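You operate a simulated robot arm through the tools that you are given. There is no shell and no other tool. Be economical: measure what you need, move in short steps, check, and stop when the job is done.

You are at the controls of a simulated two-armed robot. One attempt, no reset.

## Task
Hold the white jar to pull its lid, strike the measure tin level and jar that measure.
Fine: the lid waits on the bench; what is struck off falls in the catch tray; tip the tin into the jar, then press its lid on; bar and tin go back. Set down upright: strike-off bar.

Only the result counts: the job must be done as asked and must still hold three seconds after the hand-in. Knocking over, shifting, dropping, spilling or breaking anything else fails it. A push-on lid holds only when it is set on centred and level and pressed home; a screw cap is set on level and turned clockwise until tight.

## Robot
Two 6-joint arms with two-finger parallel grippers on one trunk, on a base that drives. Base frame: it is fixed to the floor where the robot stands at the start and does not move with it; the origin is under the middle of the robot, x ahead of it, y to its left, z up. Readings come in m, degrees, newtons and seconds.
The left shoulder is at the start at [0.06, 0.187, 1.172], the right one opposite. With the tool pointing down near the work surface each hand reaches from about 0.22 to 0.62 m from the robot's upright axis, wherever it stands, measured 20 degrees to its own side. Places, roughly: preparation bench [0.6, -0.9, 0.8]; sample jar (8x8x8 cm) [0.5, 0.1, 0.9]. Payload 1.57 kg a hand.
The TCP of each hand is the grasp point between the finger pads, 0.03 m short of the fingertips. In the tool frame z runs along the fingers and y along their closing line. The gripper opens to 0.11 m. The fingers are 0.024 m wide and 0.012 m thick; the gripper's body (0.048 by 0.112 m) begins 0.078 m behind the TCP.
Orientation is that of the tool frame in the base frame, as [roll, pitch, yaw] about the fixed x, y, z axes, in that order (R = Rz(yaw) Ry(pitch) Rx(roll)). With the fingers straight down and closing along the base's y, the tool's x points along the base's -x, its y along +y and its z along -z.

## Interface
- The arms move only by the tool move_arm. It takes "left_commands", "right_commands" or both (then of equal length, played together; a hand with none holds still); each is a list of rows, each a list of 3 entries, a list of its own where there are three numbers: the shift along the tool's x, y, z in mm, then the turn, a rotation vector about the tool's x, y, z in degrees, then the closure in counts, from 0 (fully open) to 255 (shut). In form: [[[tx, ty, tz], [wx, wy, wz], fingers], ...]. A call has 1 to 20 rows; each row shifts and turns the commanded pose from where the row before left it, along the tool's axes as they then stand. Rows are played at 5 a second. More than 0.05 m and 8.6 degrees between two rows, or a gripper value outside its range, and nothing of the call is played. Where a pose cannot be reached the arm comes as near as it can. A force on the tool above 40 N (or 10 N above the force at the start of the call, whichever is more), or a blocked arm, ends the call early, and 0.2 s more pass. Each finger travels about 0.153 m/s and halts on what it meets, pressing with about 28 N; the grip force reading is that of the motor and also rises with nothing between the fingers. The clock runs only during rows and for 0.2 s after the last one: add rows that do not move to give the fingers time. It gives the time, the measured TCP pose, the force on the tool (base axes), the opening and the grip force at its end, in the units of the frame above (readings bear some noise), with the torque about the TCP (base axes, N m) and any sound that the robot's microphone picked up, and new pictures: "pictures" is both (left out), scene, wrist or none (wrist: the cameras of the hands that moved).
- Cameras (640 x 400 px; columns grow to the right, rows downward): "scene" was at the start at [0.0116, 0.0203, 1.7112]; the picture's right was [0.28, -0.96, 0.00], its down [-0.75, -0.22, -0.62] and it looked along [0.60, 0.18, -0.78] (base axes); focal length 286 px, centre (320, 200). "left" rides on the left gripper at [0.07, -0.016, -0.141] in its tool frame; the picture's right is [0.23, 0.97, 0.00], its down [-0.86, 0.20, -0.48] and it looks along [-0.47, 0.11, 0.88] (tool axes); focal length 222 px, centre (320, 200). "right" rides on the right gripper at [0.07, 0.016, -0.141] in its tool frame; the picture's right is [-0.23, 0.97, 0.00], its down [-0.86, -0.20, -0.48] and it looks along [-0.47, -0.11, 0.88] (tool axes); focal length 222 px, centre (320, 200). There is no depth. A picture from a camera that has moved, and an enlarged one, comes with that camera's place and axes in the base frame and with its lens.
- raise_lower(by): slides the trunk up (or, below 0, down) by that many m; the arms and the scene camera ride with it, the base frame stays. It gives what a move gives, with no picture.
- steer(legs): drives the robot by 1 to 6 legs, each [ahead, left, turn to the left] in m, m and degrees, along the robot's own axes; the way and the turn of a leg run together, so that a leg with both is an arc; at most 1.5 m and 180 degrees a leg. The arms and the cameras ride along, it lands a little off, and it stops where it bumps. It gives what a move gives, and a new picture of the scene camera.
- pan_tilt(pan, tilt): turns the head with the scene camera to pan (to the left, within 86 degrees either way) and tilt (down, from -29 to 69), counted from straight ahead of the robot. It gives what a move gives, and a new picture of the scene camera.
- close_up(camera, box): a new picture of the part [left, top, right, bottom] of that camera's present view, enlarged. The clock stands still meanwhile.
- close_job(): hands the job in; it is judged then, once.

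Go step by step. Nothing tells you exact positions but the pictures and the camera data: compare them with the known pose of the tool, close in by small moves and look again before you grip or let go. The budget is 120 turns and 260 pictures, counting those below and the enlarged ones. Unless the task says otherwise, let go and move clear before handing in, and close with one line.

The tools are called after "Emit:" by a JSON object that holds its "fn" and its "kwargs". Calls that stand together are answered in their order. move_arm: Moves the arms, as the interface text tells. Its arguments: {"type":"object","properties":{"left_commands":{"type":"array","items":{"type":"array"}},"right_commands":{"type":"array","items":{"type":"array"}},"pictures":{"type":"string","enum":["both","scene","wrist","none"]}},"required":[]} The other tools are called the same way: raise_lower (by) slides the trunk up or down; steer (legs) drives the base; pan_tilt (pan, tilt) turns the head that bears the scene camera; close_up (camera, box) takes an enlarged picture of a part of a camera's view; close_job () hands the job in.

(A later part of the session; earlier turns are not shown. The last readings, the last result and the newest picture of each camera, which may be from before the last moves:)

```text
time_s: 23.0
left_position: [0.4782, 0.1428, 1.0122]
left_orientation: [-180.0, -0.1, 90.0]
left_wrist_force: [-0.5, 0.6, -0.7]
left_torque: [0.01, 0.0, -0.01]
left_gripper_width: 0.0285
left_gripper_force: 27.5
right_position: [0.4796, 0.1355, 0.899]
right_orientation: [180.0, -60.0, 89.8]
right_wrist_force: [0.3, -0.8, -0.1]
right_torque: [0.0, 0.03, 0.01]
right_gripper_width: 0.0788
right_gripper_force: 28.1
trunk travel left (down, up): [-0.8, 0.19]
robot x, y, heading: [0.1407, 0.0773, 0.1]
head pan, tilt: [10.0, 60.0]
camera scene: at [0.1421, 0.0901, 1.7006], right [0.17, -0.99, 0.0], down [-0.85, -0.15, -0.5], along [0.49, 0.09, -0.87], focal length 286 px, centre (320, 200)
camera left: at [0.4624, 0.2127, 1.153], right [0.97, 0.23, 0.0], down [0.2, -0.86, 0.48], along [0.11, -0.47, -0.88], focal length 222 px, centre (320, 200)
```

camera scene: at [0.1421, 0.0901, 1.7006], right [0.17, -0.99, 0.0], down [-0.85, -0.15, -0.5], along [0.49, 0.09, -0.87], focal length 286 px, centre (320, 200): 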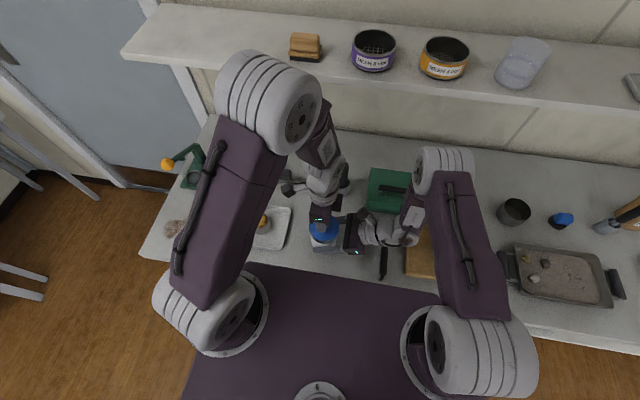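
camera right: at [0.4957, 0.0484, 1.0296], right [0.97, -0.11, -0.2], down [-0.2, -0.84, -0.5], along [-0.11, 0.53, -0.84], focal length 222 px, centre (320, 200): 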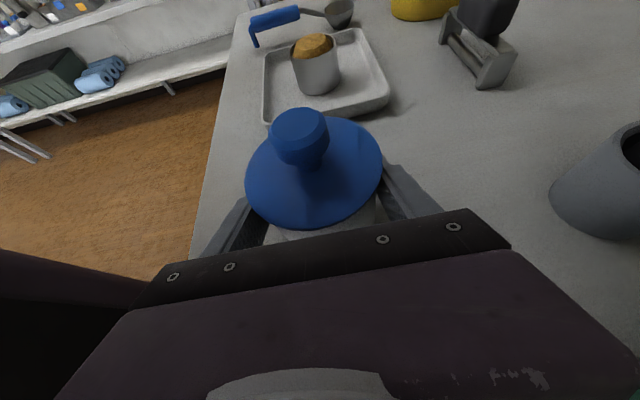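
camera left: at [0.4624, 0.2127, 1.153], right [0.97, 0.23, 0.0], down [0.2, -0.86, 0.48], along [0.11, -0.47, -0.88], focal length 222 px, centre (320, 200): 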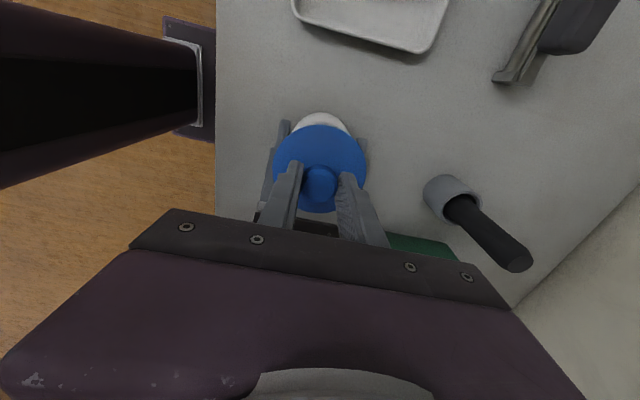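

The lid seems free. I'll carry it to the clear spot near (0.61, 0.205) and check from the other cameras.

Emit:
{"fn": "move_arm", "kwargs": {"left_commands": [[[0, 0, -10], [0, 0, 0], 245], [[10.3, 22, 0], [0, 0, 0], 245], [[10.3, 22, 0], [0, 0, 0], 245], [[10.3, 22, 0], [0, 0, 0], 245], [[10.3, 22, 0], [0, 0, 0], 245], [[10.3, 22, 0], [0, 0, 0], 245], [[10.3, 22, 0], [0, 0, 0], 245], [[0, 0, 20], [0, 0, 0], 245], [[0, 0, 20], [0, 0, 0], 245], [[0, 0, 20], [0, 0, 0], 245], [[0, 0, 0], [0, 0, 0], 245]]}}

Emit:
{"fn": "close_up", "kwargs": {"camera": "right", "box": [220, 0, 620, 240]}}

```text
time_s: 25.4
left_position: [0.6108, 0.2037, 0.9611]
left_orientation: [180.0, 0.0, 89.9]
left_wrist_force: [0.1, 0.4, 0.4]
left_torque: [0.0, 0.0, 0.04]
left_gripper_width: 0.0286
left_gripper_force: 27.8
right_position: [0.4788, 0.1356, 0.8971]
right_orientation: [-180.0, -59.9, 89.9]
right_wrist_force: [0.2, -0.1, -0.1]
right_torque: [0.01, -0.01, 0.02]
right_gripper_width: 0.0787
right_gripper_force: 28.1
trunk travel left (down, up): [-0.8, 0.19]
robot x, y, heading: [0.136, 0.077, -0.2]
head pan, tilt: [10.0, 60.0]
camera scene: at [0.1422, 0.09, 1.7006], right [0.17, -0.99, 0.0], down [-0.85, -0.15, -0.5], along [0.49, 0.09, -0.87], focal length 286 px, centre (320, 200)
camera left: at [0.5949, 0.2736, 1.1022], right [0.97, 0.23, 0.0], down [0.2, -0.86, 0.48], along [0.11, -0.47, -0.88], focal length 222 px, centre (320, 200)
```

scene: 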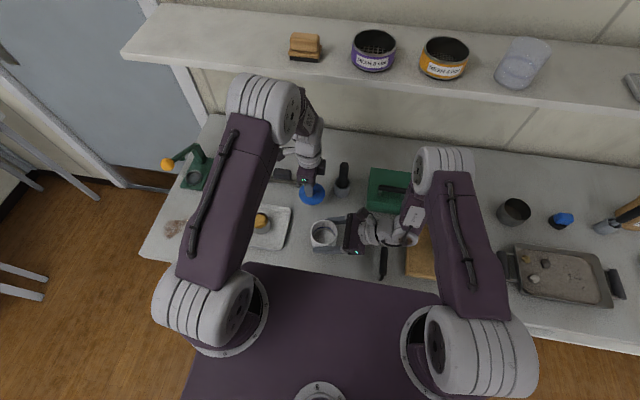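
left: 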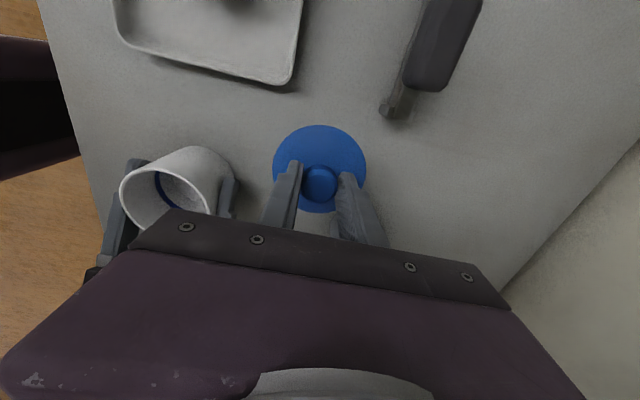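

```text
1.60 times, centred on (420, 120) of right
camera zoom: at [0.4956, 0.0483, 1.0297], right [0.97, -0.11, -0.2], down [-0.2, -0.84, -0.5], along [-0.11, 0.53, -0.84], focal length 355 px, centre (160, 328)
```

zoom: 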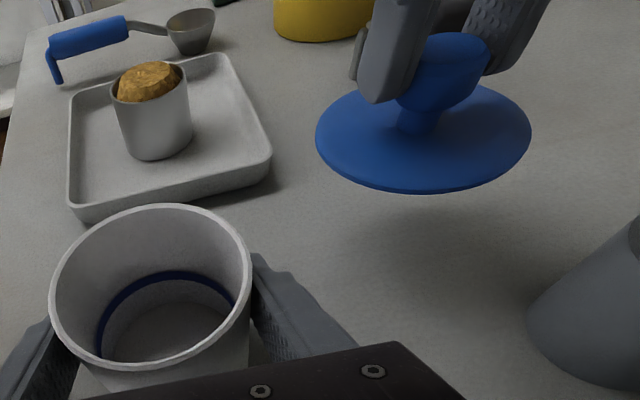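

The lid is off and level, and the jar is open. Lower the lid toward the bench.

Emit:
{"fn": "move_arm", "kwargs": {"left_commands": [[[0, 0, 15], [0, 0, 0], 245], [[0, 0, 15], [0, 0, 0], 245], [[0, 0, 15], [0, 0, 0], 245], [[0, 0, 5], [0, 0, 0], 245], [[0, 0, 2], [0, 0, 0], 245], [[0, 0, 0], [0, 0, 0], 245]], "pictures": "none"}}

Emit:
{"fn": "close_up", "kwargs": {"camera": "right", "box": [370, 0, 620, 160]}}

```text
time_s: 26.8
left_position: [0.6103, 0.2044, 0.909]
left_orientation: [179.9, 0.0, 90.1]
left_wrist_force: [0.4, -0.2, 0.0]
left_torque: [-0.03, 0.01, 0.0]
left_gripper_width: 0.0288
left_gripper_force: 28.1
right_position: [0.4794, 0.1363, 0.8987]
right_orientation: [-179.9, -60.0, 89.9]
right_wrist_force: [0.1, 1.1, -0.1]
right_torque: [-0.02, -0.01, 0.01]
right_gripper_width: 0.0786
right_gripper_force: 27.5
trunk travel left (down, up): [-0.8, 0.19]
robot x, y, heading: [0.1378, 0.0789, -0.2]
head pan, tilt: [10.0, 60.0]
```

```text
2.50 times, centred on (495, 80) of right
camera zoom: at [0.4958, 0.0483, 1.0296], right [0.97, -0.11, -0.2], down [-0.2, -0.84, -0.5], along [-0.11, 0.53, -0.84], focal length 555 px, centre (-118, 500)
```

zoom: 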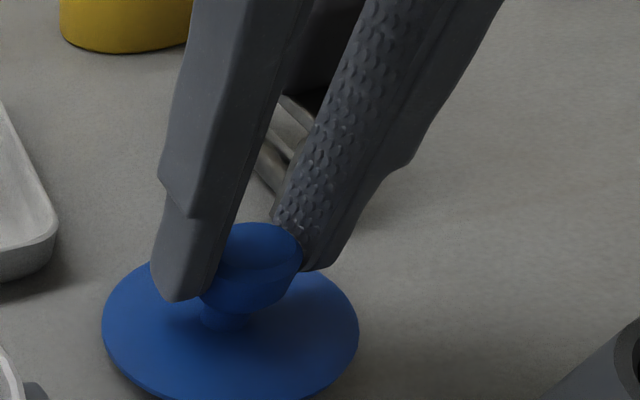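

Still a few mm above the bench, so I'll go down in 2 mm steps watching the force.

Emit:
{"fn": "move_arm", "kwargs": {"left_commands": [[[0, 0, 2], [0, 0, 0], 245], [[0, 0, 2], [0, 0, 0], 245], [[0, 0, 1], [0, 0, 0], 245], [[0, 0, 0], [0, 0, 0], 245]], "pictures": "none"}}

Emit:
{"fn": "close_up", "kwargs": {"camera": "left", "box": [240, 80, 420, 230]}}

```text
time_s: 27.8
left_position: [0.61, 0.2038, 0.9058]
left_orientation: [179.8, 0.0, 89.9]
left_wrist_force: [0.9, 1.8, 14.2]
left_torque: [-0.03, 0.06, 0.0]
left_gripper_width: 0.0286
left_gripper_force: 28.2
right_position: [0.4792, 0.1359, 0.8981]
right_orientation: [179.9, -60.1, 89.9]
right_wrist_force: [0.5, -0.6, -0.9]
right_torque: [0.02, -0.02, -0.04]
right_gripper_width: 0.0786
right_gripper_force: 28.2
trunk travel left (down, up): [-0.8, 0.19]
robot x, y, heading: [0.1395, 0.0815, 0.2]
head pan, tilt: [10.0, 60.0]
```

```text
2.67 times, centred on (330, 155) of left
camera zoom: at [0.5943, 0.2747, 1.047], right [0.97, 0.23, 0.0], down [0.2, -0.86, 0.48], along [0.11, -0.47, -0.88], focal length 592 px, centre (293, 320)
```

zoom: 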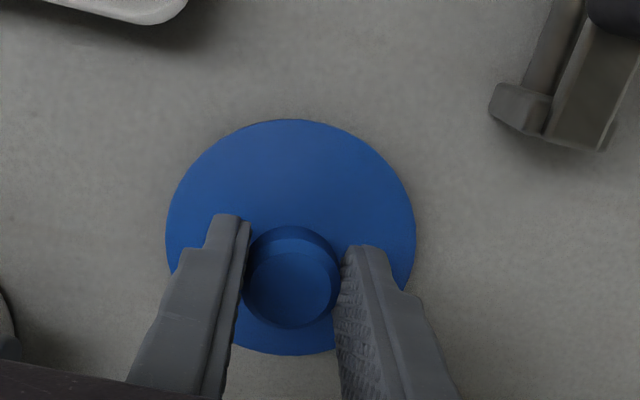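

Lid is on the bench (14 N contact). Release it with the left, release the jar with the right, and back both off.

Emit:
{"fn": "move_arm", "kwargs": {"left_commands": [[[0, 0, -1], [0, 0, 0], 245], [[0, 0, 0], [0, 0, 0], 190], [[0, 0, 0], [0, 0, 0], 139], [[0, 0, 0], [0, 0, 0], 139], [[0, 0, -20], [0, 0, 0], 139], [[0, 0, -25], [0, 0, 0], 139], [[0, 0, -25], [0, 0, 0], 139], [[0, 0, -25], [0, 0, 0], 139], [[0, 0, -25], [0, 0, 0], 139]], "right_commands": [[[0, 0, 0], [0, 0, 0], 60], [[0, 0, 0], [0, 0, 0], 0], [[0, 0, 0], [0, 0, 0], 0], [[0, 0, 0], [0, 0, 0], 0], [[0, 0, -24], [0, 0, 0], 0], [[0, 0, -24], [0, 0, 0], 0], [[0, 0, -24], [0, 0, 0], 0], [[0, 0, -24], [0, 0, 0], 0], [[0, 0, -24], [0, 0, 0], 0]]}}

```text
time_s: 29.8
left_position: [0.6106, 0.2026, 1.0264]
left_orientation: [179.9, -0.2, 90.1]
left_wrist_force: [-0.5, 0.5, -0.3]
left_torque: [0.0, -0.01, 0.03]
left_gripper_width: 0.0502
left_gripper_force: 0.0
right_position: [0.4792, 0.0297, 0.9584]
right_orientation: [179.9, -60.0, 90.0]
right_wrist_force: [0.3, 0.0, 0.3]
right_torque: [0.03, 0.01, 0.0]
right_gripper_width: 0.1099
right_gripper_force: 0.0
trunk travel left (down, up): [-0.8, 0.19]
robot x, y, heading: [0.1398, 0.0801, 0.0]
head pan, tilt: [10.0, 60.0]
camera scene: at [0.1411, 0.089, 1.7006], right [0.17, -0.99, 0.0], down [-0.85, -0.15, -0.5], along [0.49, 0.09, -0.87], focal length 286 px, centre (320, 200)
camera right: at [0.495, -0.0565, 1.0899], right [0.97, -0.11, -0.2], down [-0.2, -0.84, -0.5], along [-0.11, 0.53, -0.84], focal length 222 px, centre (320, 200)
camera left: at [0.5945, 0.2739, 1.1678], right [0.97, 0.23, 0.0], down [0.2, -0.86, 0.48], along [0.11, -0.47, -0.88], focal length 222 px, centre (320, 200)
```

scene: 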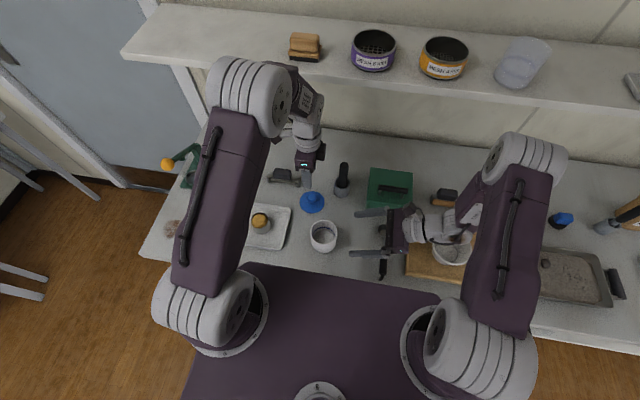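
right: 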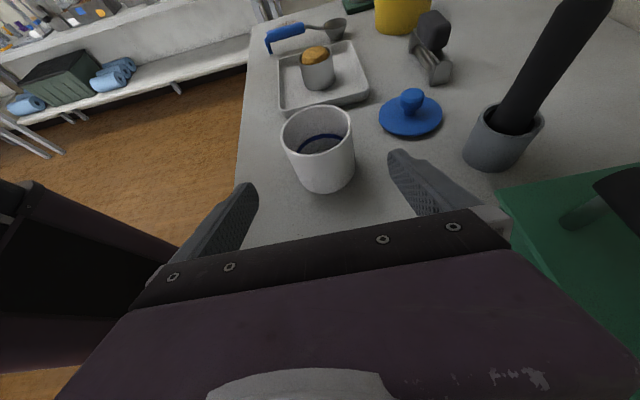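
left: 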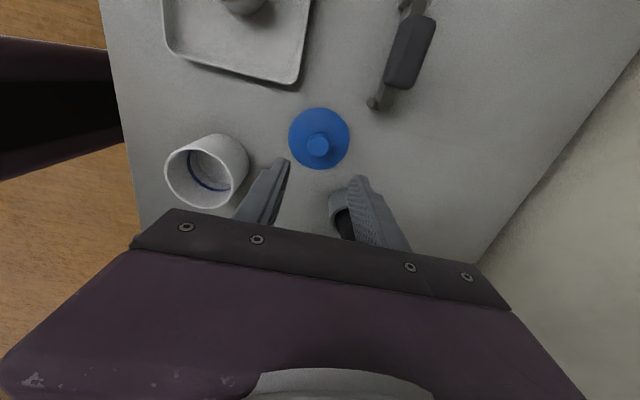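

Jar is open and undisturbed, and the lid lies flat. Next I'll turn the left hand back to close along the bar's length and move above the bar grip (0.673, 0.314).

Emit:
{"fn": "move_arm", "kwargs": {"left_commands": [[[0, 0, 0], [0, 0, -8.46], 100], [[0, 0, 0], [0, 0, -8.46], 58], [[0, 0, 0], [0, 0, -8.46], 58], [[0, 0, 0], [0, 0, -8.46], 58], [[0, 0, 0], [0, 0, -8.46], 58], [[0, 0, 0], [0, 0, -8.46], 58], [[0, 0, 0], [0, 0, -8.46], 58], [[0, 0, 0], [0, 0, -8.46], 58], [[0, 0, 0], [0, 0, -8.46], 58], [[0, 0, 0], [0, 0, -8.46], 58], [[0, 0, 0], [0, 0, -8.46], 58], [[-17.1, 27, 0], [0, 0, 0], 58], [[-17.1, 27, 0], [0, 0, 0], 58], [[-17.1, 27, 0], [0, 0, 0], 58], [[-17, 27, 0], [0, 0, 0], 58], [[0, 0, 0], [0, 0, 0], 58]]}}

Emit:
{"fn": "close_up", "kwargs": {"camera": "left", "box": [230, 120, 410, 240]}}

Emit:
{"fn": "close_up", "kwargs": {"camera": "right", "box": [390, 0, 470, 90]}}

```text
time_s: 33.2
left_position: [0.6728, 0.3147, 1.0251]
left_orientation: [179.9, 0.0, -177.0]
left_wrist_force: [0.3, -0.2, -0.5]
left_torque: [0.02, -0.01, -0.03]
left_gripper_width: 0.0851
left_gripper_force: 0.1
right_position: [0.4796, 0.0306, 0.9578]
right_orientation: [180.0, -60.0, 90.0]
right_wrist_force: [-0.2, -0.6, 0.5]
right_torque: [-0.02, -0.03, -0.02]
right_gripper_width: 0.1102
right_gripper_force: 0.0
trunk travel left (down, up): [-0.8, 0.19]
robot x, y, heading: [0.1372, 0.0842, -0.2]
head pan, tilt: [10.0, 60.0]
camera scene: at [0.142, 0.0893, 1.7006], right [0.17, -0.99, 0.0], down [-0.85, -0.15, -0.5], along [0.49, 0.09, -0.87], focal length 286 px, centre (320, 200)
camera left: at [0.6043, 0.2966, 1.1672], right [-0.28, 0.96, 0.0], down [0.84, 0.24, 0.48], along [0.46, 0.13, -0.88], focal length 222 px, centre (320, 200)
```

scene: 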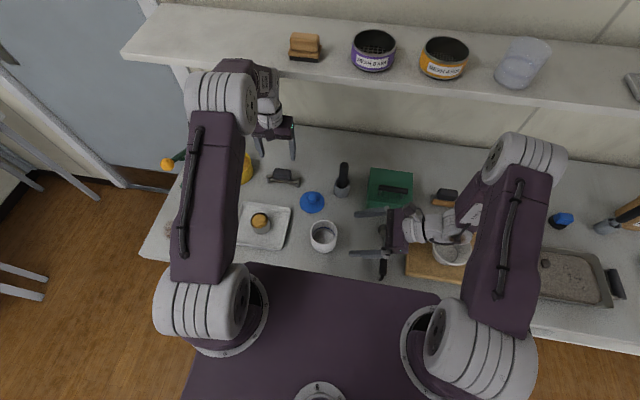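
left: 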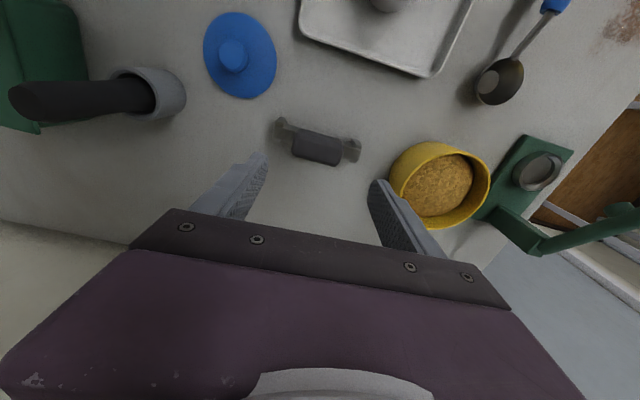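

```text
3.33 times, centred on (320, 180) of left
camera zoom: at [0.6043, 0.2966, 1.1672], right [-0.28, 0.96, 0.0], down [0.84, 0.24, 0.48], along [0.46, 0.13, -0.88], focal length 740 px, centre (320, 267)
```

zoom: 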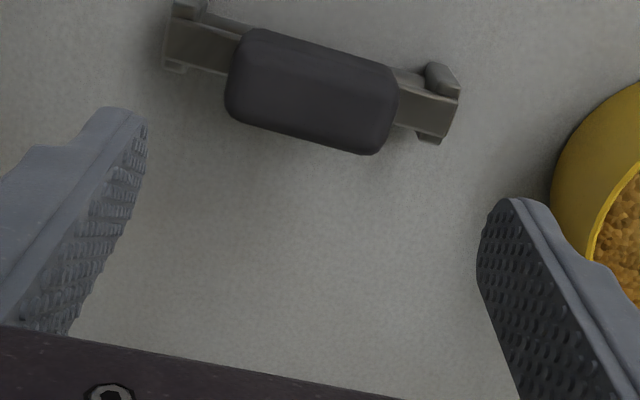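

```text
4.44 times, centred on (430, 45) of right
camera zoom: at [0.4957, -0.0561, 1.0896], right [0.97, -0.11, -0.2], down [-0.2, -0.84, -0.5], along [-0.11, 0.53, -0.84], focal length 987 px, centre (-169, 889)
```

zoom: 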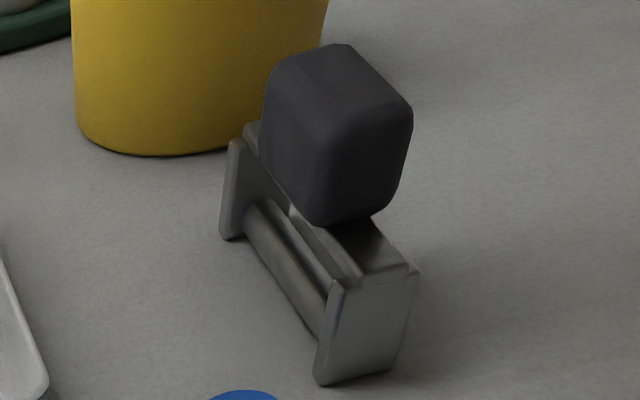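

Grip centre confirmed at (0.673, 0.313), spanning z 0.889–0.922 with the blade just under it. I'll descend so the fingertips stop just above the blade, then close.

Emit:
{"fn": "move_arm", "kwargs": {"left_commands": [[[0, -1.5, 25], [0, 0, -0.8], 58], [[0, 0, 25], [0, 0, 0], 58], [[0, 0, 25], [0, 0, 0], 58], [[0, 0, 20], [0, 0, 0], 58], [[0, 0, 8], [0, 0, 0], 58], [[0, 0, 0], [0, 0, 0], 58]], "pictures": "wrist"}}

Emit:
{"fn": "close_up", "kwargs": {"camera": "right", "box": [390, 0, 470, 90]}}

```text
time_s: 34.6
left_position: [0.6726, 0.3142, 0.9231]
left_orientation: [179.9, 0.0, -176.1]
left_wrist_force: [-0.6, 0.1, 0.7]
left_torque: [-0.01, 0.02, 0.03]
left_gripper_width: 0.0851
left_gripper_force: 0.0
right_position: [0.4807, 0.0321, 0.9571]
right_orientation: [-179.9, -60.0, 89.8]
right_wrist_force: [0.1, 0.1, -1.1]
right_torque: [-0.01, 0.01, 0.02]
right_gripper_width: 0.1097
right_gripper_force: 0.0
trunk travel left (down, up): [-0.8, 0.19]
robot x, y, heading: [0.1394, 0.0795, 0.1]
head pan, tilt: [10.0, 60.0]
camera left: at [0.6044, 0.2941, 1.0643], right [-0.29, 0.96, 0.0], down [0.84, 0.26, 0.48], along [0.46, 0.14, -0.88], focal length 222 px, centre (320, 200)
```

left: 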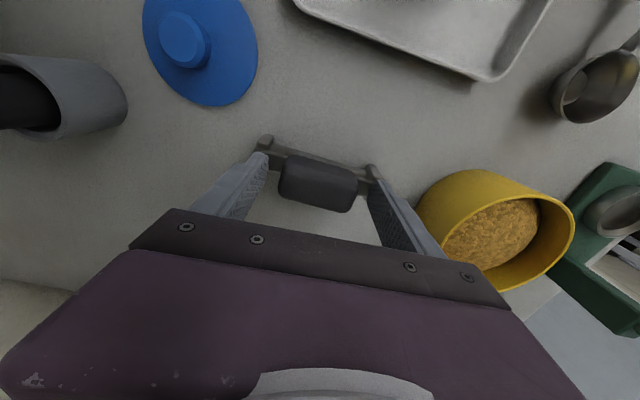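

```text
4.44 times, centred on (430, 45) of right
camera zoom: at [0.4958, -0.0557, 1.0896], right [0.97, -0.11, -0.2], down [-0.2, -0.84, -0.5], along [-0.11, 0.53, -0.84], focal length 987 px, centre (-169, 889)
```

zoom: 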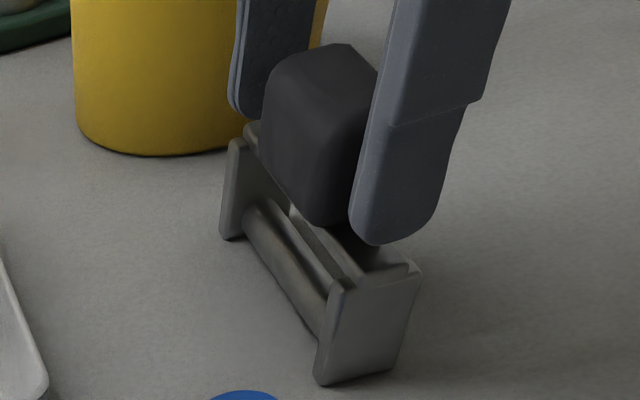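

Fingers straddle the grip ends properly. Lower 3 mm and close on the grip.

Emit:
{"fn": "move_arm", "kwargs": {"left_commands": [[[0, 0, 2.5], [0, 0, 0], 58], [[0, 0, 0], [0, 0, 0], 90], [[0, 0, 0], [0, 0, 0], 120], [[0, 0, 0], [0, 0, 0], 180], [[0, 0, 0], [0, 0, 0], 180]], "pictures": "none"}}

Emit:
{"fn": "close_up", "kwargs": {"camera": "right", "box": [390, 0, 470, 90]}}

```text
time_s: 35.8
left_position: [0.6723, 0.3134, 0.9218]
left_orientation: [180.0, 0.0, -176.2]
left_wrist_force: [0.2, 0.2, -0.7]
left_torque: [-0.02, 0.01, -0.05]
left_gripper_width: 0.0606
left_gripper_force: 27.9
right_position: [0.4799, 0.0308, 0.958]
right_orientation: [180.0, -60.0, 89.9]
right_wrist_force: [0.6, -0.7, 0.3]
right_torque: [-0.01, -0.01, -0.01]
right_gripper_width: 0.1101
right_gripper_force: 0.1
trunk travel left (down, up): [-0.8, 0.19]
robot x, y, heading: [0.1375, 0.078, -0.2]
head pan, tilt: [10.0, 60.0]
```

```text
4.44 times, centred on (430, 45) of right
camera zoom: at [0.4959, -0.0557, 1.0896], right [0.97, -0.11, -0.2], down [-0.2, -0.84, -0.5], along [-0.11, 0.53, -0.84], focal length 987 px, centre (-169, 889)
```

zoom: 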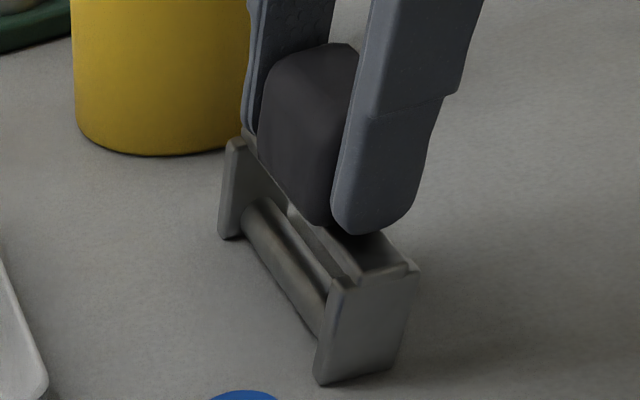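

Gripped at 60.6 mm. Lift slowly, straight up, and look.

Emit:
{"fn": "move_arm", "kwargs": {"left_commands": [[[0, 0, -4], [0, 0, 0], 190], [[0, 0, -6], [0, 0, 0], 190], [[0, 0, -10], [0, 0, 0], 190], [[0, 0, -15], [0, 0, 0], 190], [[0, 0, -15], [0, 0, 0], 190], [[0, 0, -15], [0, 0, 0], 190], [[0, 0, 0], [0, 0, 0], 190]], "pictures": "wrist"}}

Emit:
{"fn": "close_up", "kwargs": {"camera": "right", "box": [370, 0, 530, 100]}}

```text
time_s: 37.4
left_position: [0.6722, 0.3135, 0.9867]
left_orientation: [-180.0, -0.1, -176.1]
left_wrist_force: [-0.5, 0.5, -1.6]
left_torque: [-0.02, 0.01, -0.03]
left_gripper_width: 0.0608
left_gripper_force: 28.5
right_position: [0.48, 0.0317, 0.9571]
right_orientation: [-180.0, -59.9, 89.9]
right_wrist_force: [-0.3, 0.1, 0.1]
right_torque: [-0.01, 0.02, 0.01]
right_gripper_width: 0.11
right_gripper_force: 0.0
trunk travel left (down, up): [-0.8, 0.19]
robot x, y, heading: [0.1386, 0.0842, 0.0]
head pan, tilt: [10.0, 60.0]
camera left: at [0.6051, 0.2943, 1.1274], right [-0.29, 0.96, 0.0], down [0.84, 0.26, 0.48], along [0.46, 0.14, -0.88], focal length 222 px, centre (320, 200)
```

left: 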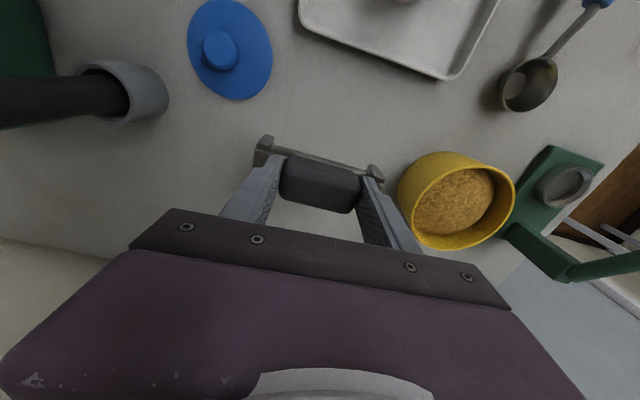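

```text
4.00 times, centred on (450, 50) of right
camera zoom: at [0.4962, -0.0556, 1.0895], right [0.97, -0.11, -0.2], down [-0.2, -0.84, -0.5], along [-0.11, 0.53, -0.84], focal length 888 px, centre (-200, 800)
```

zoom: 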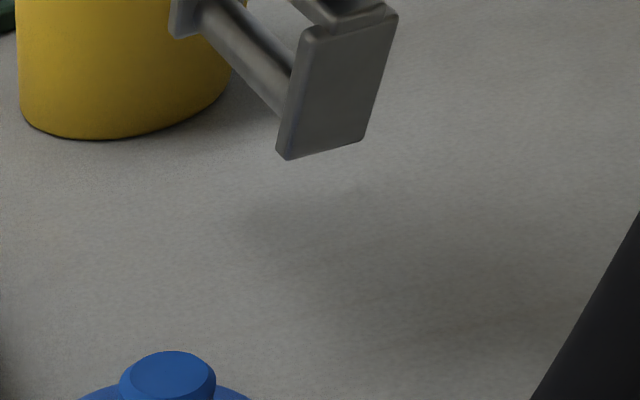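

The feet and rod lift with the grip: it is one piece, with the round rod between the end plates as the striking edge. I'll bring it near the tin at safe height and measure the rod against the rim with the right camera.

Emit:
{"fn": "move_arm", "kwargs": {"left_commands": [[[22, 6.6, 0], [0, 0, 0], 190], [[22, 6.6, 0], [0, 0, 0], 190], [[22, 6.6, 0], [0, 0, 0], 190], [[22, 6.6, 0], [0, 0, 0], 190], [[22, 6.6, 0], [0, 0, 0], 190], [[0, 0, 0], [0, 0, 0], 190]], "pictures": "scene"}}

Emit:
{"fn": "close_up", "kwargs": {"camera": "right", "box": [260, 0, 440, 120]}}

Emit:
{"fn": "close_up", "kwargs": {"camera": "left", "box": [220, 0, 440, 220]}}

```text
time_s: 38.8
left_position: [0.5609, 0.3395, 0.9859]
left_orientation: [179.9, 0.0, -176.1]
left_wrist_force: [-0.4, 0.3, -2.5]
left_torque: [0.04, 0.02, -0.03]
left_gripper_width: 0.0605
left_gripper_force: 28.3
right_position: [0.4811, 0.0321, 0.958]
right_orientation: [-179.8, -60.0, 89.8]
right_wrist_force: [0.5, 0.9, 0.8]
right_torque: [-0.01, -0.04, 0.01]
right_gripper_width: 0.1098
right_gripper_force: 0.1
trunk travel left (down, up): [-0.8, 0.19]
robot x, y, heading: [0.1388, 0.0787, -0.1]
head pan, tilt: [10.0, 60.0]
camera scene: at [0.1432, 0.0901, 1.7006], right [0.17, -0.99, 0.0], down [-0.85, -0.15, -0.5], along [0.49, 0.09, -0.87], focal length 286 px, centre (320, 200)
```

scene: 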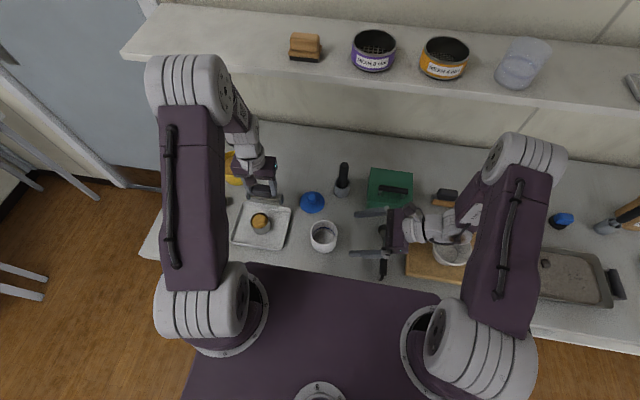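

```text
3.33 times, centred on (350, 60) of right
camera zoom: at [0.4964, -0.0557, 1.0894], right [0.97, -0.11, -0.2], down [-0.2, -0.84, -0.5], along [-0.11, 0.53, -0.84], focal length 740 px, centre (220, 667)
```

zoom: 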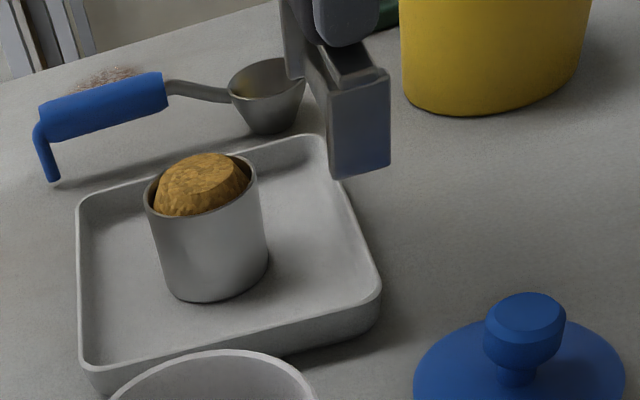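

```text
1.82 times, centred on (330, 110) of left
camera zoom: at [0.4935, 0.3196, 1.1266], right [-0.29, 0.96, 0.0], down [0.84, 0.26, 0.48], along [0.46, 0.14, -0.88], focal length 404 px, centre (302, 364)
```

zoom: 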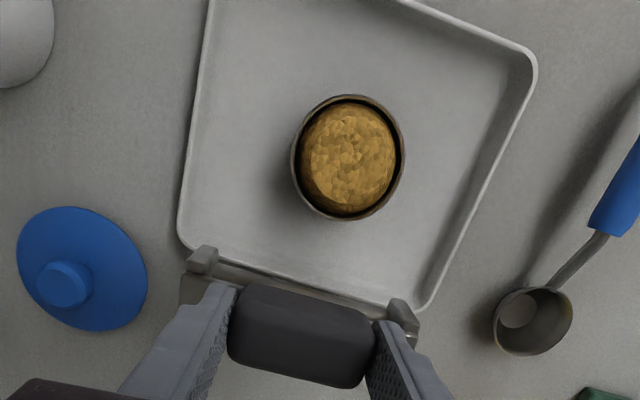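

I'd like the rod's height relative to the plates, so let me enlarge it in both wrist views.

Emit:
{"fn": "close_up", "kwargs": {"camera": "left", "box": [270, 125, 370, 195]}}

Emit:
{"fn": "close_up", "kwargs": {"camera": "right", "box": [330, 0, 390, 60]}}

Emit:
{"fn": "close_up", "kwargs": {"camera": "scene", "box": [225, 165, 305, 255]}}

```text
5.71 times, centred on (320, 160) of left
camera zoom: at [0.4935, 0.3196, 1.1266], right [-0.29, 0.96, 0.0], down [0.84, 0.26, 0.48], along [0.46, 0.14, -0.88], focal length 1269 px, centre (320, 429)
```

zoom: 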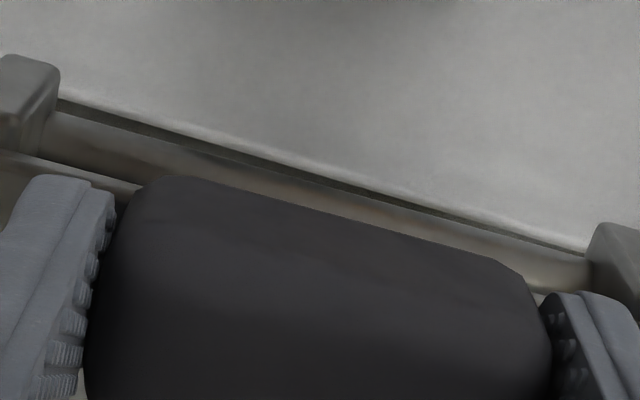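

```text
6.67 times, centred on (360, 30) of right
camera zoom: at [0.4964, -0.0557, 1.0894], right [0.97, -0.11, -0.2], down [-0.2, -0.84, -0.5], along [-0.11, 0.53, -0.84], focal length 1481 px, centre (53, 1333)
```

zoom: 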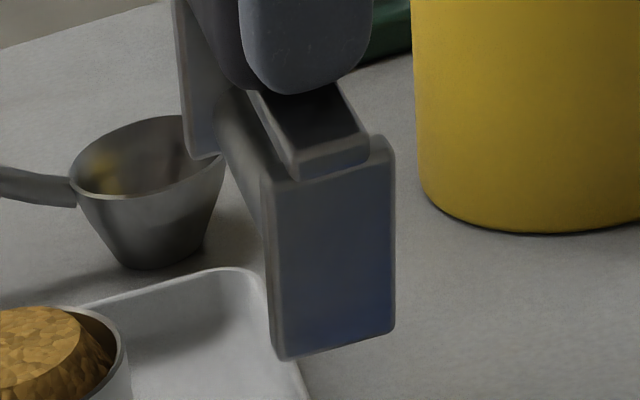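

```text
4.44 times, centred on (265, 210) of scene
camera zoom: at [0.1432, 0.0901, 1.7006], right [0.17, -0.99, 0.0], down [-0.85, -0.15, -0.5], along [0.49, 0.09, -0.87], focal length 1273 px, centre (564, 156)
```

zoom: 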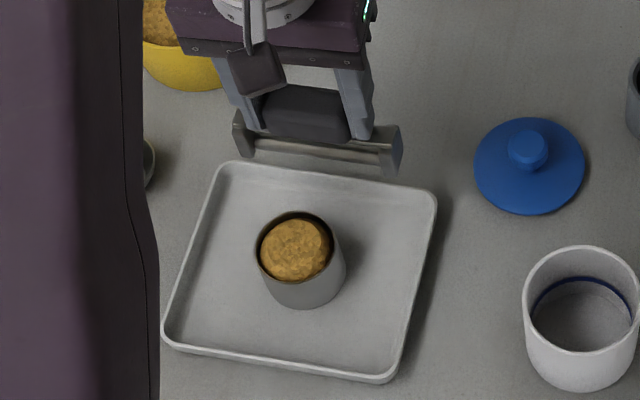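

The view is end-on. I'll raise the bar slightly, turn it about 60° and look at it from the side with the right camera to read the rod's height.

Emit:
{"fn": "move_arm", "kwargs": {"left_commands": [[[-20, 0, -16], [0, 0, 0], 190], [[0, 0, 0], [0, 0, 8.5], 190], [[0, 0, 0], [0, 0, 8.5], 190], [[0, 0, 0], [0, 0, 8.5], 190], [[0, 0, 0], [0, 0, 8.5], 190], [[0, 0, 0], [0, 0, 8.5], 190], [[0, 0, 0], [0, 0, 8.5], 190], [[0, 0, 0], [0, 0, 8.5], 190], [[0, 0, 0], [0, 0, 0], 190]], "pictures": "none"}}

Emit:
{"fn": "close_up", "kwargs": {"camera": "right", "box": [310, 0, 430, 75]}}

```text
time_s: 40.8
left_position: [0.5828, 0.34, 1.0016]
left_orientation: [-180.0, 0.0, 124.2]
left_wrist_force: [0.1, -0.6, -1.4]
left_torque: [-0.03, -0.01, -0.02]
left_gripper_width: 0.0605
left_gripper_force: 27.7
right_position: [0.4787, 0.0311, 0.9578]
right_orientation: [-180.0, -60.0, 89.8]
right_wrist_force: [0.7, -0.2, -0.1]
right_torque: [0.05, 0.0, 0.0]
right_gripper_width: 0.1102
right_gripper_force: 0.0
trunk travel left (down, up): [-0.8, 0.19]
robot x, y, heading: [0.1375, 0.0804, -0.0]
head pan, tilt: [10.0, 60.0]
```

```text
5.33 times, centred on (370, 38) of right
camera zoom: at [0.496, -0.0556, 1.0895], right [0.97, -0.11, -0.2], down [-0.2, -0.84, -0.5], along [-0.11, 0.53, -0.84], focal length 1185 px, centre (53, 1067)
```

zoom: 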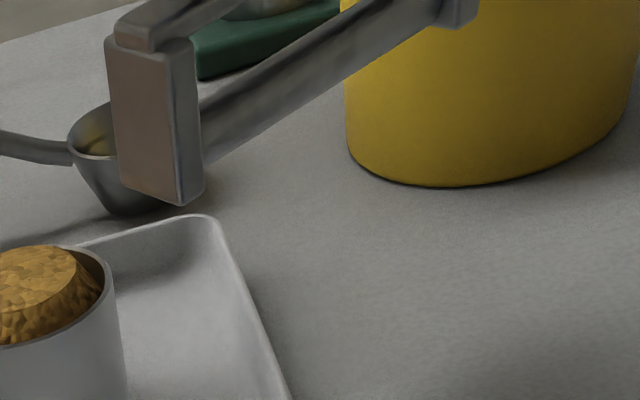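

Seen from the side, the rod's lower edge is flush with the plate bottoms, about 70 mm below the TCP. I'll turn it back and bring it over the far rim of the tin, still clear above.

Emit:
{"fn": "move_arm", "kwargs": {"left_commands": [[[0, 0, 0], [0, 0, -8.5], 190], [[0, 0, 0], [0, 0, -8.5], 190], [[0, 0, 0], [0, 0, -8.5], 190], [[0, 0, 0], [0, 0, -8.5], 190], [[0, 0, 0], [0, 0, -8.5], 190], [[0, 0, 0], [0, 0, -8.5], 190], [[0, 0, 0], [0, 0, -8.5], 190], [[20, 2.4, 0], [0, 0, 0], 190], [[20, 2.4, 0], [0, 0, 0], 190], [[19.5, 2.3, 0], [0, 0, 0], 190], [[0, 0, 14], [0, 0, 0], 190], [[0, 0, 12], [0, 0, 0], 190], [[0, 0, 0], [0, 0, 0], 190]], "pictures": "none"}}

Emit:
{"fn": "close_up", "kwargs": {"camera": "right", "box": [280, 20, 400, 110]}}

Emit:
{"fn": "close_up", "kwargs": {"camera": "left", "box": [220, 0, 440, 220]}}

```text
time_s: 43.6
left_position: [0.5212, 0.3431, 0.9753]
left_orientation: [180.0, 0.0, -176.2]
left_wrist_force: [-0.4, 0.0, -2.1]
left_torque: [-0.04, 0.0, 0.01]
left_gripper_width: 0.0603
left_gripper_force: 27.7
right_position: [0.4798, 0.0321, 0.9587]
right_orientation: [-179.9, -60.0, 89.9]
right_wrist_force: [0.3, -0.2, -0.1]
right_torque: [-0.01, -0.01, 0.01]
right_gripper_width: 0.1098
right_gripper_force: 0.1
trunk travel left (down, up): [-0.8, 0.19]
robot x, y, heading: [0.137, 0.0797, -0.4]
head pan, tilt: [10.0, 60.0]
```

```text
4.44 times, centred on (340, 65) of right
camera zoom: at [0.4956, -0.0557, 1.0897], right [0.97, -0.11, -0.2], down [-0.2, -0.84, -0.5], along [-0.11, 0.53, -0.84], focal length 987 px, centre (231, 800)
```

zoom: 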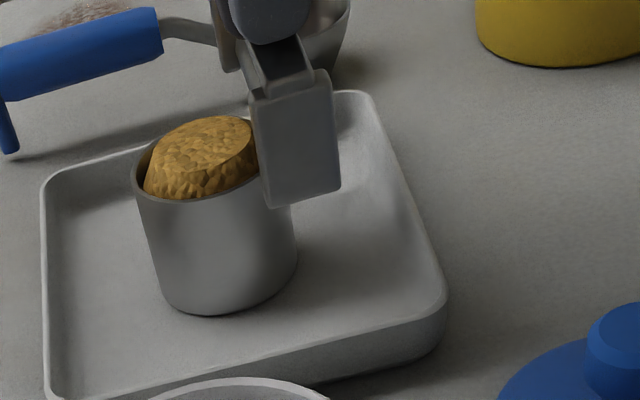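

```text
1.82 times, centred on (330, 110) of left
camera zoom: at [0.4531, 0.3238, 1.1167], right [-0.29, 0.96, 0.0], down [0.84, 0.26, 0.48], along [0.46, 0.14, -0.88], focal length 404 px, centre (302, 364)
```

zoom: 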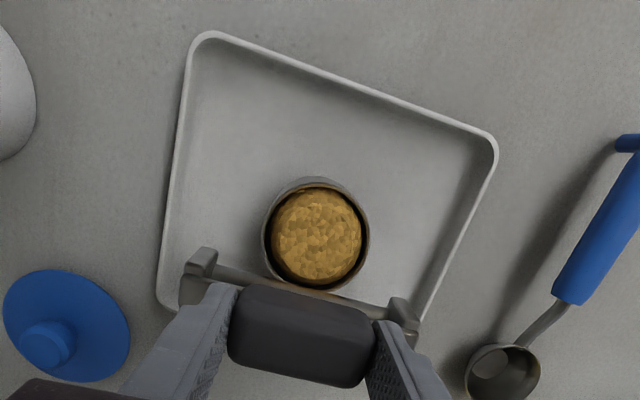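

Bar bottom is about z 0.906 and rim about 0.900. I'll lower in 1 mm steps onto the far rim, watching for contact.

Emit:
{"fn": "move_arm", "kwargs": {"left_commands": [[[0, 0, 2], [0, 0, 0], 190], [[0, 0, 1], [0, 0, 0], 190], [[0, 0, 1], [0, 0, 0], 190], [[0, 0, 0], [0, 0, 0], 190]], "pictures": "none"}}

Emit:
{"fn": "move_arm", "kwargs": {"left_commands": [[[0, 0, 1], [0, 0, 0], 190], [[0, 0, 0], [0, 0, 0], 190]], "pictures": "none"}}

Emit:
{"fn": "close_up", "kwargs": {"camera": "right", "box": [290, 20, 370, 90]}}

```text
time_s: 44.6
left_position: [0.5219, 0.3439, 0.9721]
left_orientation: [180.0, 0.1, -176.2]
left_wrist_force: [0.0, -0.4, -1.5]
left_torque: [0.0, 0.01, 0.01]
left_gripper_width: 0.0599
left_gripper_force: 28.1
right_position: [0.4794, 0.0312, 0.9582]
right_orientation: [-179.9, -60.0, 89.9]
right_wrist_force: [-0.4, -0.7, 0.0]
right_torque: [-0.01, 0.02, -0.01]
right_gripper_width: 0.1099
right_gripper_force: 0.1
trunk travel left (down, up): [-0.8, 0.19]
robot x, y, heading: [0.1347, 0.0824, -0.1]
head pan, tilt: [10.0, 60.0]
```

```text
time_s: 45.2
left_position: [0.5209, 0.3435, 0.9712]
left_orientation: [-179.9, 0.0, -176.2]
left_wrist_force: [-0.4, 0.2, 0.5]
left_torque: [-0.02, 0.02, 0.0]
left_gripper_width: 0.0596
left_gripper_force: 27.7
right_position: [0.4796, 0.0315, 0.958]
right_orientation: [-180.0, -60.0, 89.9]
right_wrist_force: [0.3, 0.0, 0.6]
right_torque: [0.0, 0.01, -0.01]
right_gripper_width: 0.1098
right_gripper_force: 0.1
trunk travel left (down, up): [-0.8, 0.19]
robot x, y, heading: [0.1367, 0.0794, -0.2]
head pan, tilt: [10.0, 60.0]
```

```text
5.71 times, centred on (330, 55) of right
camera zoom: at [0.4959, -0.0557, 1.0896], right [0.97, -0.11, -0.2], down [-0.2, -0.84, -0.5], along [-0.11, 0.53, -0.84], focal length 1269 px, centre (263, 1029)
```

zoom: 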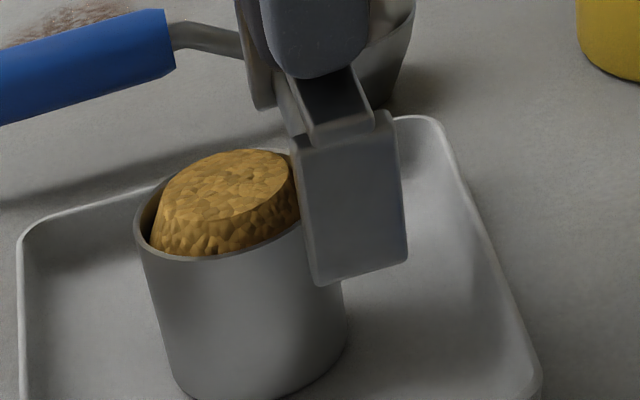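

Perhaps a first light touch (load eased by about 2 N). Half a millimetre more to confirm.

Emit:
{"fn": "move_arm", "kwargs": {"left_commands": [[[0, 0, 0.5], [0, 0, 0], 190], [[0, 0, 0], [0, 0, 0], 190], [[0, 0, 0], [0, 0, 0], 190]], "pictures": "none"}}

Emit:
{"fn": "move_arm", "kwargs": {"left_commands": [[[0, 0, 0.5], [0, 0, 0], 190], [[0, 0, 0], [0, 0, 0], 190], [[0, 0, 0], [0, 0, 0], 190]], "pictures": "none"}}

```text
time_s: 46.0
left_position: [0.5218, 0.3429, 0.9707]
left_orientation: [179.9, 0.0, -176.2]
left_wrist_force: [0.9, 0.7, 6.3]
left_torque: [0.02, -0.11, -0.02]
left_gripper_width: 0.0599
left_gripper_force: 28.2
right_position: [0.4804, 0.0307, 0.9581]
right_orientation: [179.9, -60.1, 90.0]
right_wrist_force: [0.5, 0.2, -0.4]
right_torque: [0.02, 0.01, 0.01]
right_gripper_width: 0.1099
right_gripper_force: 0.1
trunk travel left (down, up): [-0.8, 0.19]
robot x, y, heading: [0.1384, 0.0804, -0.4]
head pan, tilt: [10.0, 60.0]
```

```text
time_s: 46.8
left_position: [0.5208, 0.3443, 0.9698]
left_orientation: [180.0, 0.1, -176.2]
left_wrist_force: [4.1, 1.8, 16.3]
left_torque: [0.14, -0.24, 0.01]
left_gripper_width: 0.0596
left_gripper_force: 28.0
right_position: [0.4784, 0.0318, 0.9589]
right_orientation: [179.9, -60.0, 90.1]
right_wrist_force: [0.5, -0.2, 0.2]
right_torque: [0.01, 0.0, 0.02]
right_gripper_width: 0.1101
right_gripper_force: 0.1
trunk travel left (down, up): [-0.8, 0.19]
robot x, y, heading: [0.1397, 0.0779, -0.0]
head pan, tilt: [10.0, 60.0]
```

Rim contact found at about 1 mm above this command (stiff rise to 16 N). I'll ease up 1.1 mm, back off outward, then sweep toward the robot across the whole rim.

Emit:
{"fn": "move_arm", "kwargs": {"left_commands": [[[0, 0, -1.1], [0, 0, 0], 190], [[-10, 0, 0], [0, 0, 0], 190], [[-10, 0, 0], [0, 0, 0], 190], [[0, 0, 0], [0, 0, 0], 190]], "pictures": "none"}}

Emit:
{"fn": "move_arm", "kwargs": {"left_commands": [[[5, -0.34, 0], [0, 0, 0], 190], [[5, -0.34, 0], [0, 0, 0], 190], [[5, -0.34, 0], [0, 0, 0], 190], [[5, -0.34, 0], [0, 0, 0], 190], [[5, -0.34, 0], [0, 0, 0], 190], [[5, -0.34, 0], [0, 0, 0], 190], [[5, -0.34, 0], [0, 0, 0], 190], [[5, -0.34, 0], [0, 0, 0], 190], [[5, -0.34, 0], [0, 0, 0], 190], [[5, -0.34, 0], [0, 0, 0], 190]], "pictures": "none"}}

Emit:
{"fn": "close_up", "kwargs": {"camera": "right", "box": [260, 10, 400, 110]}}

```text
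time_s: 47.8
left_position: [0.5405, 0.3446, 0.971]
left_orientation: [180.0, -0.1, -176.2]
left_wrist_force: [0.1, 0.6, -1.9]
left_torque: [0.01, 0.03, -0.02]
left_gripper_width: 0.0594
left_gripper_force: 28.1
right_position: [0.4791, 0.0319, 0.9588]
right_orientation: [-180.0, -60.0, 89.9]
right_wrist_force: [0.2, -0.2, 0.5]
right_torque: [-0.01, 0.0, -0.03]
right_gripper_width: 0.1101
right_gripper_force: 0.1
trunk travel left (down, up): [-0.8, 0.19]
robot x, y, heading: [0.1376, 0.0799, -0.1]
head pan, tilt: [10.0, 60.0]
```

```text
time_s: 50.0
left_position: [0.4921, 0.3384, 0.9698]
left_orientation: [179.9, 0.1, -176.2]
left_wrist_force: [4.4, 0.7, 8.9]
left_torque: [0.06, -0.27, 0.0]
left_gripper_width: 0.0598
left_gripper_force: 27.1
right_position: [0.4798, 0.0305, 0.9583]
right_orientation: [-180.0, -59.9, 89.9]
right_wrist_force: [0.2, -0.3, -0.1]
right_torque: [-0.03, -0.01, -0.01]
right_gripper_width: 0.1098
right_gripper_force: 0.0
trunk travel left (down, up): [-0.8, 0.19]
robot x, y, heading: [0.1374, 0.0796, -0.2]
head pan, tilt: [10.0, 60.0]
```

```text
4.00 times, centred on (330, 60) of right
camera zoom: at [0.4957, -0.0561, 1.0896], right [0.97, -0.11, -0.2], down [-0.2, -0.84, -0.5], along [-0.11, 0.53, -0.84], focal length 888 px, centre (280, 760)
```

zoom: 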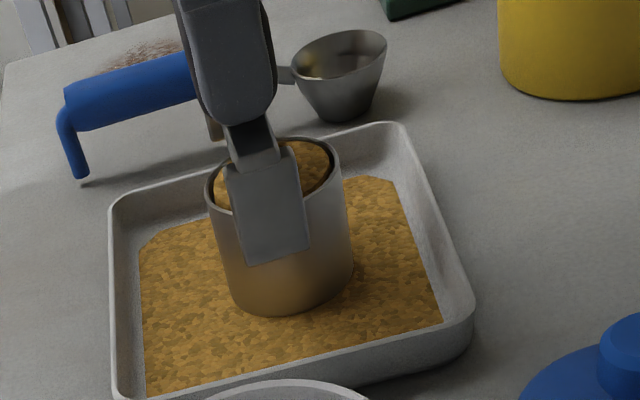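

The excess has fallen into the tray. Ease up 0.5 mm and finish the sweep off the near rim.

Emit:
{"fn": "move_arm", "kwargs": {"left_commands": [[[5, 0.34, -0.5], [0, 0, 0], 190], [[5, 0.34, 0], [0, 0, 0], 190], [[5, 0.34, 0], [0, 0, 0], 190], [[5, 0.34, 0], [0, 0, 0], 190], [[5, 0.34, 0], [0, 0, 0], 190], [[5, 0.34, 0], [0, 0, 0], 190], [[5, 0.34, 0], [0, 0, 0], 190], [[5, 0.34, 0], [0, 0, 0], 190], [[5, 0.34, 0], [0, 0, 0], 190], [[0, 0, 0], [0, 0, 0], 190]], "pictures": "none"}}

Emit:
{"fn": "close_up", "kwargs": {"camera": "right", "box": [260, 10, 400, 110]}}

Emit:
{"fn": "close_up", "kwargs": {"camera": "left", "box": [200, 40, 480, 240]}}

```text
time_s: 52.2
left_position: [0.4456, 0.3381, 0.9713]
left_orientation: [180.0, 0.0, -176.1]
left_wrist_force: [-0.4, -0.8, -2.8]
left_torque: [-0.01, 0.01, 0.02]
left_gripper_width: 0.0595
left_gripper_force: 27.9
right_position: [0.4803, 0.0322, 0.9574]
right_orientation: [-179.9, -60.1, 89.9]
right_wrist_force: [-0.1, 0.2, -0.4]
right_torque: [0.0, 0.0, 0.03]
right_gripper_width: 0.1103
right_gripper_force: 0.0
trunk travel left (down, up): [-0.8, 0.19]
robot x, y, heading: [0.1385, 0.0801, -0.2]
head pan, tilt: [10.0, 60.0]
```

```text
4.00 times, centred on (330, 60) of right
camera zoom: at [0.4961, -0.0555, 1.0895], right [0.97, -0.11, -0.2], down [-0.2, -0.84, -0.5], along [-0.11, 0.53, -0.84], focal length 888 px, centre (280, 760)
```

zoom: 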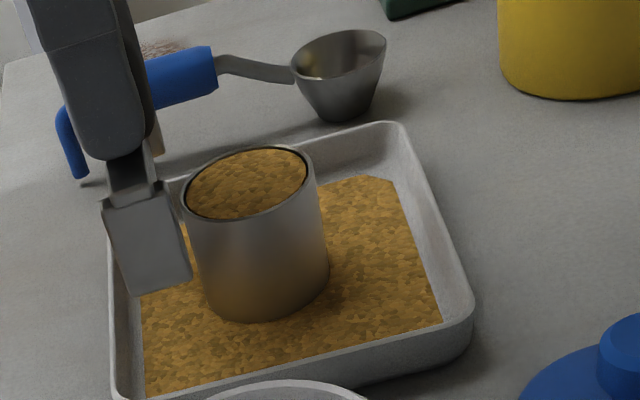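

```text
2.00 times, centred on (340, 140) of left
camera zoom: at [0.3785, 0.3187, 1.1121], right [-0.29, 0.96, 0.0], down [0.84, 0.26, 0.48], along [0.46, 0.14, -0.88], focal length 444 px, centre (280, 320)
```

zoom: 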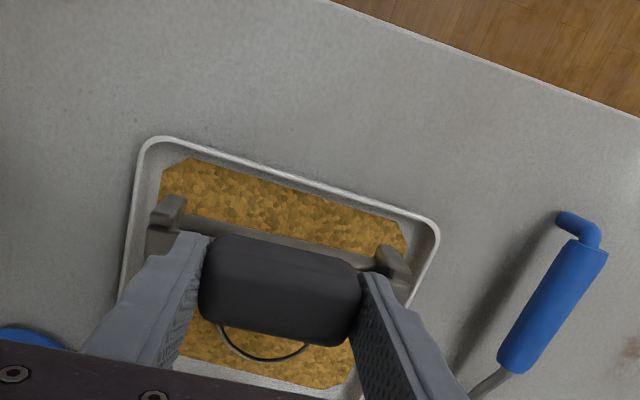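

The tin is struck level with the excess in the tray. Now return the bar: lift, carry back and descend to just above its place.

Emit:
{"fn": "move_arm", "kwargs": {"left_commands": [[[0, 0, -20], [0, 0, 0], 190], [[0, 0, -20], [0, 0, 0], 190], [[0, 0, -20], [0, 0, 0], 190], [[-28.1, -5, 0], [0, 0, 0], 190], [[-28.1, -5, 0], [0, 0, 0], 190], [[-28.1, -5, 0], [0, 0, 0], 190], [[-28.1, -5, 0], [0, 0, 0], 190], [[-28.1, -5, 0], [0, 0, 0], 190], [[-28.1, -5, 0], [0, 0, 0], 190], [[-28.1, -5, 0], [0, 0, 0], 190], [[-28, -5, 0], [0, 0, 0], 190], [[0, 0, 25], [0, 0, 0], 190], [[0, 0, 25], [0, 0, 0], 190], [[0, 0, 25], [0, 0, 0], 190], [[0, 0, 20], [0, 0, 0], 190], [[0, 0, 5], [0, 0, 0], 190], [[0, 0, 0], [0, 0, 0], 190]], "pictures": "wrist"}}

Emit:
{"fn": "close_up", "kwargs": {"camera": "right", "box": [390, 0, 470, 90]}}

```text
time_s: 55.8
left_position: [0.6735, 0.3139, 0.9307]
left_orientation: [-180.0, -0.1, -176.1]
left_wrist_force: [-0.1, 0.2, -2.1]
left_torque: [0.02, -0.01, 0.01]
left_gripper_width: 0.0595
left_gripper_force: 27.9
right_position: [0.4794, 0.0322, 0.9585]
right_orientation: [-179.9, -60.0, 90.0]
right_wrist_force: [0.6, 0.4, 0.2]
right_torque: [-0.02, -0.02, -0.02]
right_gripper_width: 0.1103
right_gripper_force: 0.1
trunk travel left (down, up): [-0.8, 0.19]
robot x, y, heading: [0.1403, 0.0791, -0.0]
head pan, tilt: [10.0, 60.0]
camera left: at [0.6057, 0.2937, 1.0719], right [-0.29, 0.96, 0.0], down [0.84, 0.26, 0.48], along [0.46, 0.14, -0.88], focal length 222 px, centre (320, 200)
```

left: 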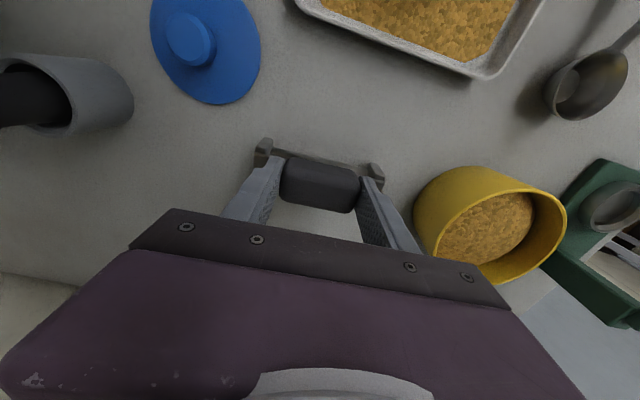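

```text
4.44 times, centred on (430, 45) of right
camera zoom: at [0.4961, -0.0556, 1.0895], right [0.97, -0.11, -0.2], down [-0.2, -0.84, -0.5], along [-0.11, 0.53, -0.84], focal length 987 px, centre (-169, 889)
```

zoom: 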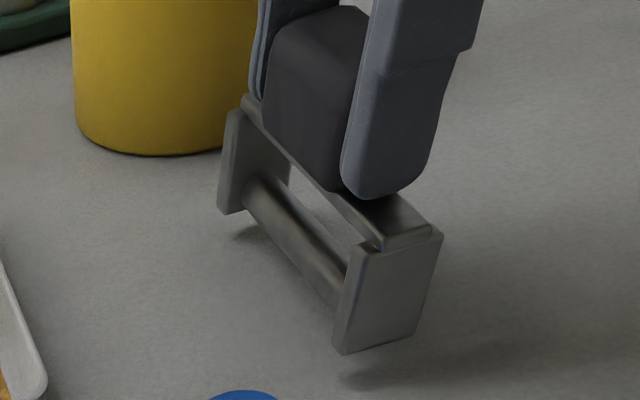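

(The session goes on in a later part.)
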